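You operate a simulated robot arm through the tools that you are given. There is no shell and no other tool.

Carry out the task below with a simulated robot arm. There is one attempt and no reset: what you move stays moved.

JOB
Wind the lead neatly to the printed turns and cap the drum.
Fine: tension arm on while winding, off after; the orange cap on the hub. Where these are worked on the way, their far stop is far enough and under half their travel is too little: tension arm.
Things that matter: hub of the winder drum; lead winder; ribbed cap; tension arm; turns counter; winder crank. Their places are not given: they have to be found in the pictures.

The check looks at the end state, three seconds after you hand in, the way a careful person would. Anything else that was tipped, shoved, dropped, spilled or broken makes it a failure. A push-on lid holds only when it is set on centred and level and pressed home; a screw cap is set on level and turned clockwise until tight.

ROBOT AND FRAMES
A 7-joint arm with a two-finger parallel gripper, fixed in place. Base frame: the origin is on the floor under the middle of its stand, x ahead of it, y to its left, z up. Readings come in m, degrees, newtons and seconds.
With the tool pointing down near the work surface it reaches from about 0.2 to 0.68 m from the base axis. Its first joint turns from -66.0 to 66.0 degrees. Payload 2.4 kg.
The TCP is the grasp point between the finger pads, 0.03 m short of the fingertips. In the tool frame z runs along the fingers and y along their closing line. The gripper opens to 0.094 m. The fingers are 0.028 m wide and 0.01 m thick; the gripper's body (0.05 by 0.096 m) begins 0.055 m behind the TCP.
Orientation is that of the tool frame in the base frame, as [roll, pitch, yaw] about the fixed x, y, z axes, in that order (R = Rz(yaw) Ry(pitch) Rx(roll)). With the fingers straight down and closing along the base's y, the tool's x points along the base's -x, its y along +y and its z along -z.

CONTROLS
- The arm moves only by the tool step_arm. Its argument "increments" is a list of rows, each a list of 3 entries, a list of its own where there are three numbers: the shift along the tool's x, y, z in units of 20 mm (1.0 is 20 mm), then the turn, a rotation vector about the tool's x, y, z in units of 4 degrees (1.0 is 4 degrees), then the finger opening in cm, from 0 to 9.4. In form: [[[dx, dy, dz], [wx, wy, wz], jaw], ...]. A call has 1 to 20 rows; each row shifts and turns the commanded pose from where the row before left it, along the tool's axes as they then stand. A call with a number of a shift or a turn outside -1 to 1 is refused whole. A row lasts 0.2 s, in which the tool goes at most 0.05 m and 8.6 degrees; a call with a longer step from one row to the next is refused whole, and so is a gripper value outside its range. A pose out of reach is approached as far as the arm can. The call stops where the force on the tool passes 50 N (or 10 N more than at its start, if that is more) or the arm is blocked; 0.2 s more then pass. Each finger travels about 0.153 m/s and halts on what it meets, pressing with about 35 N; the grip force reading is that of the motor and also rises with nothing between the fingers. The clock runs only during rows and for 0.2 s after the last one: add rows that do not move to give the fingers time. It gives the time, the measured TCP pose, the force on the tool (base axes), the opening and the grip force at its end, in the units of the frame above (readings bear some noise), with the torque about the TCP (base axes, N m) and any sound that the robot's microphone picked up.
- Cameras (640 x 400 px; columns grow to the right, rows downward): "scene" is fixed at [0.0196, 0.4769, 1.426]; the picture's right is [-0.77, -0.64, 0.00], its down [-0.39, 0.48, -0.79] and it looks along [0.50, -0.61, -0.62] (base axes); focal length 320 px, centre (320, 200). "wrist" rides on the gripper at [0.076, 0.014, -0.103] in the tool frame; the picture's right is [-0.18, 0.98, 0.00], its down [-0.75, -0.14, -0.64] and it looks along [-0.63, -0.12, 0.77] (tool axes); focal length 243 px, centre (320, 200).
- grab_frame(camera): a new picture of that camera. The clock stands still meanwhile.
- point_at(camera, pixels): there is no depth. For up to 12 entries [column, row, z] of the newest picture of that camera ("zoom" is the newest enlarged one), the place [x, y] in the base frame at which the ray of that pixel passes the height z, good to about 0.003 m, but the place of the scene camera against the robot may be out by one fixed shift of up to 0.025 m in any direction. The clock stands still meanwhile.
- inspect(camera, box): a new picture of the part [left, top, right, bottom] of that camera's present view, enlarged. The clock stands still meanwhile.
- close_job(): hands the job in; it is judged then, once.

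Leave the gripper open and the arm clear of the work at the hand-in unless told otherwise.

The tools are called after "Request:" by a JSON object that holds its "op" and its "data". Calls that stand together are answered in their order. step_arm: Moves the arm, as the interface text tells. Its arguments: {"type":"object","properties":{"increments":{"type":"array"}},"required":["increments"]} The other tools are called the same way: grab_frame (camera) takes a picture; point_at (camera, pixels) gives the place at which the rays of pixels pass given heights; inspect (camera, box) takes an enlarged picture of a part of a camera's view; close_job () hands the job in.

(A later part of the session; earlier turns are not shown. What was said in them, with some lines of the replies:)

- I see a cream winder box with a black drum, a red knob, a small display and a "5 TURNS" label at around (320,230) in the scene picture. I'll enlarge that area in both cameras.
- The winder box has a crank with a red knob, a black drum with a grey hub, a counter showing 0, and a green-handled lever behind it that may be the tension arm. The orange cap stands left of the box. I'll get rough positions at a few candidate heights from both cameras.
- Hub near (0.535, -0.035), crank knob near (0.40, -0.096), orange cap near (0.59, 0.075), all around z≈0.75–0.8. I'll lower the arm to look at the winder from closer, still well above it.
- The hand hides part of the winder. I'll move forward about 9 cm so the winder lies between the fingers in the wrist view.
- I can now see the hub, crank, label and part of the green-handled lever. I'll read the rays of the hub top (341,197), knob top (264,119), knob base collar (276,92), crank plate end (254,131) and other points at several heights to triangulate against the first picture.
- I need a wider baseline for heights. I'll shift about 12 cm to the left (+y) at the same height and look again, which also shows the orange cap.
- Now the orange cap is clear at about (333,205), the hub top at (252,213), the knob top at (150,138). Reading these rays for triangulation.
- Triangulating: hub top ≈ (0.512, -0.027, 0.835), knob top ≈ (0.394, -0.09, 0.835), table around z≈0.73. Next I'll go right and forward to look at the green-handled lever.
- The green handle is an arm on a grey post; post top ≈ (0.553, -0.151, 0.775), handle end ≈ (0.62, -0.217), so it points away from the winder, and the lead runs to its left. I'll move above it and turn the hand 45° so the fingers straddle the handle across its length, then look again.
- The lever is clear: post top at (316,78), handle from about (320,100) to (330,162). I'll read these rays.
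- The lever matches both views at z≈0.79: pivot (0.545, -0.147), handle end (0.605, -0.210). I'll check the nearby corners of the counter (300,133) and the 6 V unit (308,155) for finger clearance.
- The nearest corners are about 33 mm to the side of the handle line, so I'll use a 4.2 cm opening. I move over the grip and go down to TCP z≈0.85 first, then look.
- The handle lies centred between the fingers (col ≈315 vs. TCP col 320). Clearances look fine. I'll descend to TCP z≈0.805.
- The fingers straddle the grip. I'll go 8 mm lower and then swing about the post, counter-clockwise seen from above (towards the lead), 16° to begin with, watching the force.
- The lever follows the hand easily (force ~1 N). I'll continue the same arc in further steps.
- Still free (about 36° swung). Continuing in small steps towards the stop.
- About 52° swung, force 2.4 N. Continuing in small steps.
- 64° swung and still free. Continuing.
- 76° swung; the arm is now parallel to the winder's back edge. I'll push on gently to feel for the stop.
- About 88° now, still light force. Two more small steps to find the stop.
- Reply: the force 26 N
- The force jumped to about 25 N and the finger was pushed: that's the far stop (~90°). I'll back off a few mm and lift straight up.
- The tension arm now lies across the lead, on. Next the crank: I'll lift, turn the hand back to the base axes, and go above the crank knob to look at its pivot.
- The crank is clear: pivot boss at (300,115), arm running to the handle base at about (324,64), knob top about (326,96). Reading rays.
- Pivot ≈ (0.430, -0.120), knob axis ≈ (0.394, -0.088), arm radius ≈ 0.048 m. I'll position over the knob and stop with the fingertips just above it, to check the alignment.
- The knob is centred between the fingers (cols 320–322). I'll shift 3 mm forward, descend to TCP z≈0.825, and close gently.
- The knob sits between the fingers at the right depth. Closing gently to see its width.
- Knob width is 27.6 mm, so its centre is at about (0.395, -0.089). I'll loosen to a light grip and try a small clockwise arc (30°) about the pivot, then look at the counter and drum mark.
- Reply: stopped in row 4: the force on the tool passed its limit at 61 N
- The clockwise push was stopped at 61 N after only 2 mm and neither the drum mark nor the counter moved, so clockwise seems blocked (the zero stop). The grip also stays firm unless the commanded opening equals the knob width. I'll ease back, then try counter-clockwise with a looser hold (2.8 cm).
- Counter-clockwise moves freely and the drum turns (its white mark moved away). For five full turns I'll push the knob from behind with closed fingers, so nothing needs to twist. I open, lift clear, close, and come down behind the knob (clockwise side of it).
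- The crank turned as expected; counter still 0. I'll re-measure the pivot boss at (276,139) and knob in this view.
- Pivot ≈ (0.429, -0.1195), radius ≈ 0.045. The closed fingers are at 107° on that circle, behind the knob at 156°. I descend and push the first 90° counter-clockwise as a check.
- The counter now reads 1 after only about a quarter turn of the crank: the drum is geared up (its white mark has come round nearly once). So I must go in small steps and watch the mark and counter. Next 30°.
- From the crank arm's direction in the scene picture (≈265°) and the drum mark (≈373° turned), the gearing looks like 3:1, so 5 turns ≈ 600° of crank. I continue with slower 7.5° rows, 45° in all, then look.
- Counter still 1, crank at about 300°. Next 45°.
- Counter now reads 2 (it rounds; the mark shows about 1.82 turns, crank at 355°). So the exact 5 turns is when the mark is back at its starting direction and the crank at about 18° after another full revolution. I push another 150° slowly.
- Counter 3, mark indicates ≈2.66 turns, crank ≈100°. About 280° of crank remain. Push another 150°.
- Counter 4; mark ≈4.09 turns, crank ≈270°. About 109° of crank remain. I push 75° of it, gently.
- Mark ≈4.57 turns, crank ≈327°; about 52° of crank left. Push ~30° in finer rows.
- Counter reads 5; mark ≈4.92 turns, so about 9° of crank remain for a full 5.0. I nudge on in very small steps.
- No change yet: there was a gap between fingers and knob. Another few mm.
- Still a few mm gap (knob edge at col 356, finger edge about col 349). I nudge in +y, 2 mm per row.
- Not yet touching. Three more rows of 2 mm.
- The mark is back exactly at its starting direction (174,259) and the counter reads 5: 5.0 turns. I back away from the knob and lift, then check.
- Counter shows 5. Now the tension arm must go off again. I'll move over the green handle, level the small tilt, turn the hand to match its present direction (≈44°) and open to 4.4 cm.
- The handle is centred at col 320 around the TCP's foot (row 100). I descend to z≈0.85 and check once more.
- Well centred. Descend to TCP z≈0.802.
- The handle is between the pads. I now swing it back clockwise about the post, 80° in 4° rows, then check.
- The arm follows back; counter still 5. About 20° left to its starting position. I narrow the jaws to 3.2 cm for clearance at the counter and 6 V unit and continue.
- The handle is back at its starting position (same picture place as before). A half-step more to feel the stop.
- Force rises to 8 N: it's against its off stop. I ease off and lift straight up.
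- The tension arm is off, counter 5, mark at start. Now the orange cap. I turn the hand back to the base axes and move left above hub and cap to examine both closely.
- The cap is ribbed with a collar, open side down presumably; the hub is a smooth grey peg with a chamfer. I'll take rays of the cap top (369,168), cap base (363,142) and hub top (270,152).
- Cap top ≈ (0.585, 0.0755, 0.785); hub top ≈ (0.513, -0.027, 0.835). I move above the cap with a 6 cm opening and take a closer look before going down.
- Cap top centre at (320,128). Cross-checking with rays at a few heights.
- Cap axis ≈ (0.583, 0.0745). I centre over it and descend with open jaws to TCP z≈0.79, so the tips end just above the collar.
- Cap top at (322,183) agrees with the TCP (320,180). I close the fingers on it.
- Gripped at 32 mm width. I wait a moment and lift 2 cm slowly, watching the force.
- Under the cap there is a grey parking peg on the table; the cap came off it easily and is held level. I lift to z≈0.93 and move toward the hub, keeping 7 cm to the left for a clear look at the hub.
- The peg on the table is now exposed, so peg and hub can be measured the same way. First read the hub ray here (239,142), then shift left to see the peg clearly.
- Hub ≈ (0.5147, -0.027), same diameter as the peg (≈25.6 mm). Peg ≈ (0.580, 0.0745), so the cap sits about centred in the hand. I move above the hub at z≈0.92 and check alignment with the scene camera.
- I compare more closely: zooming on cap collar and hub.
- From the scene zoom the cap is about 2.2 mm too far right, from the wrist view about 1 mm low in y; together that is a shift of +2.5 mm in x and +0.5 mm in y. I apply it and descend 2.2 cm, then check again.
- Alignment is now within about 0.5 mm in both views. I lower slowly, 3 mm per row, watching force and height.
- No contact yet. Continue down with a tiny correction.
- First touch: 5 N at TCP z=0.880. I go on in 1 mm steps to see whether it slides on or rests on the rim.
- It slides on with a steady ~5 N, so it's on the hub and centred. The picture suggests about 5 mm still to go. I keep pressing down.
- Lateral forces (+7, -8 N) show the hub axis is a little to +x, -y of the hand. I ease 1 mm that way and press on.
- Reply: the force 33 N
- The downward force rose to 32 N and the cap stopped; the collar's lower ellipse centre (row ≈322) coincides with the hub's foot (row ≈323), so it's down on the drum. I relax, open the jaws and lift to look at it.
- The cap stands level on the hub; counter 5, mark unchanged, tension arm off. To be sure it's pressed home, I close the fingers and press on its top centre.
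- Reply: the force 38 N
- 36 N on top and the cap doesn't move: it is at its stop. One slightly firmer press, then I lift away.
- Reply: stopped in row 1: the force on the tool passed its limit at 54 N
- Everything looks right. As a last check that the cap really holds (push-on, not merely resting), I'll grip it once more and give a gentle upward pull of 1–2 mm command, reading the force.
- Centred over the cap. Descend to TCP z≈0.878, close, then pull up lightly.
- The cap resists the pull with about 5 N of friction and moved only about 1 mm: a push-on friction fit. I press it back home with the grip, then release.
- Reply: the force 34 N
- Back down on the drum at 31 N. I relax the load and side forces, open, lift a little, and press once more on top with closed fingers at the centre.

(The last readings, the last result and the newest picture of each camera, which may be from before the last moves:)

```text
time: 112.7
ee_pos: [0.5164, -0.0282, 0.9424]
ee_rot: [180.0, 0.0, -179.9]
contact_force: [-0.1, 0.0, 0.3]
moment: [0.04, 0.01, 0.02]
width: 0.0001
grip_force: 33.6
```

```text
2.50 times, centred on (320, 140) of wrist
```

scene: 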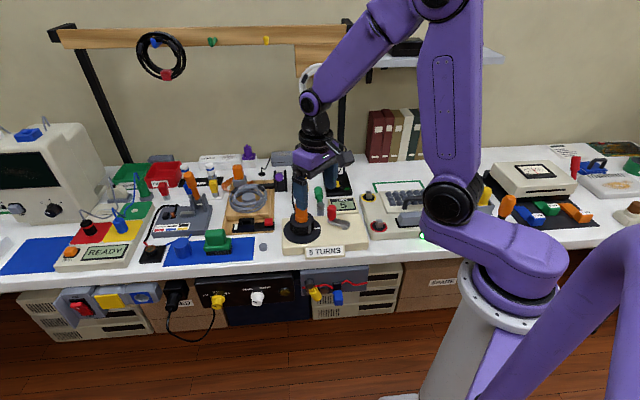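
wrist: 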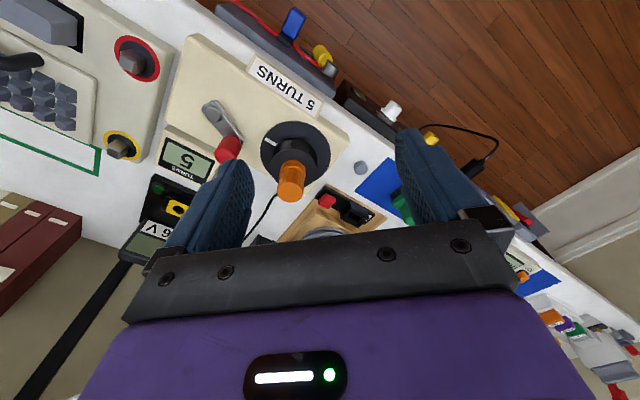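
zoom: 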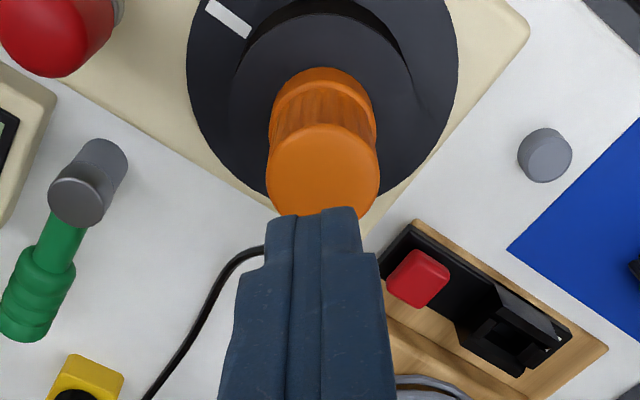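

Identical to the seated position. One last firm press from above (about 35 N).

Request:
{"op": "step_arm", "data": {"increments": [[[0, 0, 0.85], [0, 0, 0], 0], [[0, 0, 0.75], [0, 0, 0], 0], [[0, 0, 0.2], [0, 0, 0], 0], [[0, 0, 0.1], [0, 0, 0], 0], [[0, 0, 0], [0, 0, 0], 0]]}}

Request:
{"op": "step_arm", "data": {"increments": [[[0, 0, -0.5], [0, 0, 0], 0], [[0, 0, -0.9], [0, 0, 0], 0], [[0, 0, -0.9], [0, 0, 0], 0], [[0, 0, -0.9], [0, 0, 0], 3], [[0, 0, -0.9], [0, 0, 0], 6], [[0.9, 0, -0.9], [0, 0, 0], 9], [[0.9, 0, -0.9], [0, 0, 0], 9], [[0.9, 0, -0.9], [0, 0, 0], 9], [[0.9, 0, -0.9], [0, 0, 0], 9], [[0.9, -0.9, -0.9], [0, 0, 0], 9], [[0.9, -0.9, 0], [0, 0, 0], 9], [[0.9, -0.9, 0], [0, 0, 0], 9], [[0.9, -0.9, 0], [0, 0, 0], 9], [[0, -0.9, 0], [0, 0, 0], 9], [[0, -0.9, 0], [0, 0, 0], 9], [[0, 0, 0], [0, 0, 0], 9]]}}

Request:
{"op": "inspect", "data": {"camera": "scene", "box": [280, 195, 324, 225]}}

Request:
{"op": "inspect", "data": {"camera": "scene", "box": [230, 160, 410, 265]}}

Request:
{"op": "grab_frame", "data": {"camera": "scene"}}

Request:
{"op": "grab_frame", "data": {"camera": "wrist"}}

```text
time: 113.9
ee_pos: [0.5181, -0.0281, 0.9047]
ee_rot: [-179.9, 0.1, 180.0]
contact_force: [-10.0, -1.7, 44.4]
moment: [0.0, 0.44, 0.0]
width: 0.0
grip_force: 33.2
```

```text
time: 117.3
ee_pos: [0.3732, -0.1373, 1.0761]
ee_rot: [179.9, 0.0, -179.9]
contact_force: [-0.6, -0.5, -1.1]
moment: [-0.02, 0.0, 0.0]
width: 0.0899
grip_force: 0.0
```

```text
13.33 times, centred on (302, 210) of scene
```

zoom: 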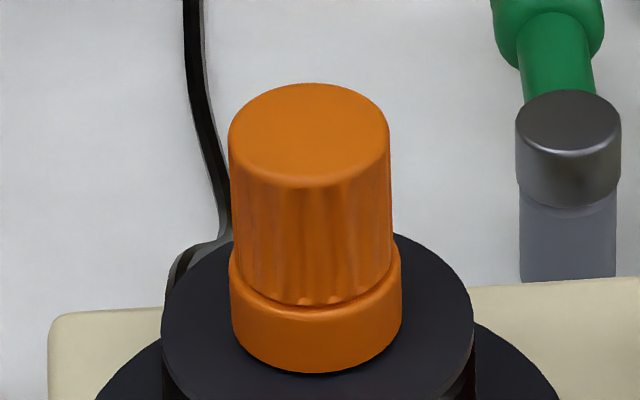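

```text
3.56 times, centred on (320, 212) of scene
```

zoom: 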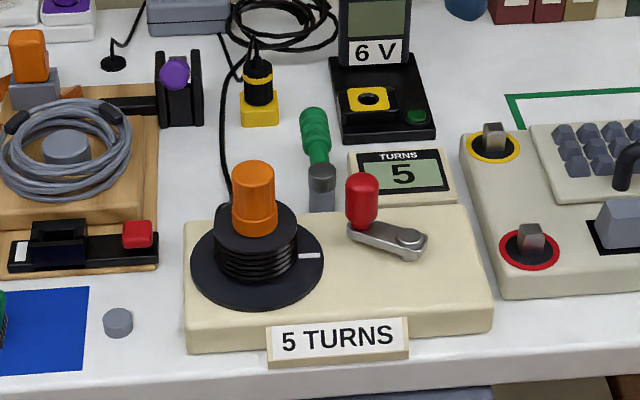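

```text
taken
```

scene: 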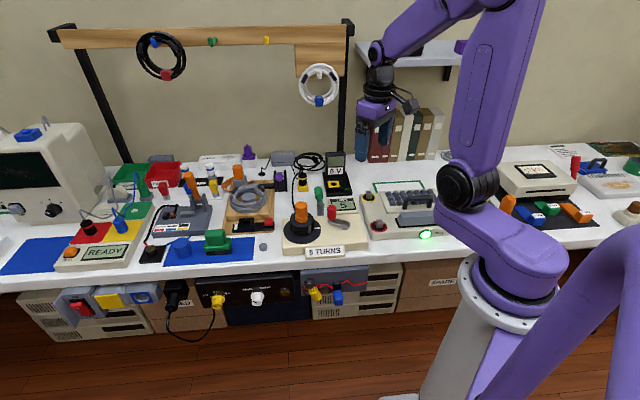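

```text
taken
```

wrist: 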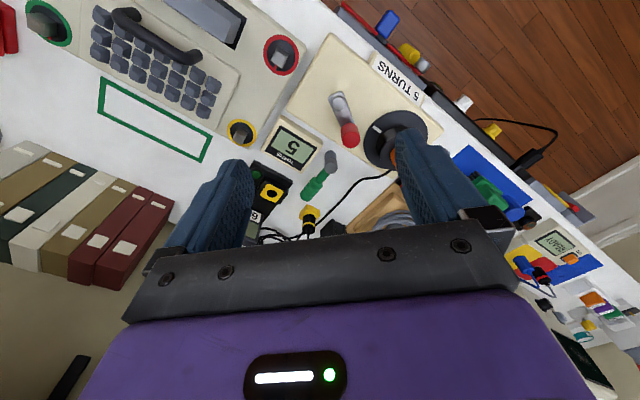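

The cap is seated, the counter reads 5, the tension arm is off, and the arm is clear with the gripper open. I'll compare the drum mark one last time with its starting picture.

Request:
{"op": "inspect", "data": {"camera": "scene", "box": [290, 170, 410, 260]}}

```text
4.44 times, centred on (350, 215) of scene
```

zoom: 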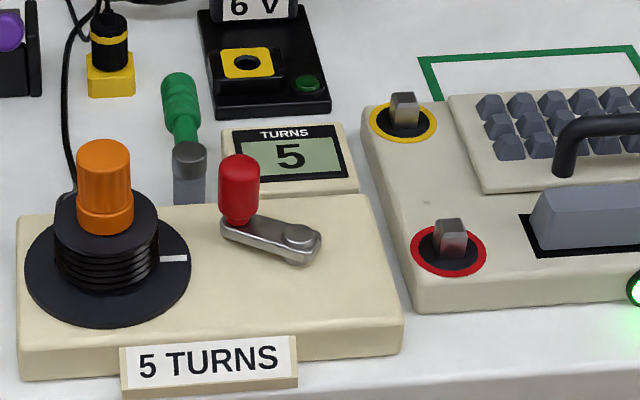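

The mark is at (174,258), the same as at the start: 5.0 turns. The tension arm is off, the cap is pressed home, and nothing else was disturbed. Handing in.

Request:
{"op": "close_job", "data": {}}

```text
The job is handed in.
```

I wound the lead to the printed 5 turns, switched the tension arm back off, and pressed the orange cap home on the hub. The job is handed in; no verdict came back.

- **Turns:** the counter reads 5, and the drum's white mark is back where it started. The crank is geared about 3:1 to the drum, so this took roughly 600° of cranking.
- **Crank direction:** it winds counter-clockwise. My first push went clockwise and was blocked: it stopped at 61 N after about 2 mm, and nothing turned.
- **Tension arm:** it was swung fully to its far stop before winding and returned to its starting stop afterwards.
- **Cap:** it is a push-on fit with about 5 N of friction; I saw no thread, so I did not turn it. It sits level with its collar on the drum. I tested it with a light pull, which shifted it about 1 mm, then pressed it back home at up to 44 N.
- **Left as is:** the cap had been parked on a small grey peg on the bench, which is now empty. I saw nothing else disturbed, and the arm is clear with the gripper open.
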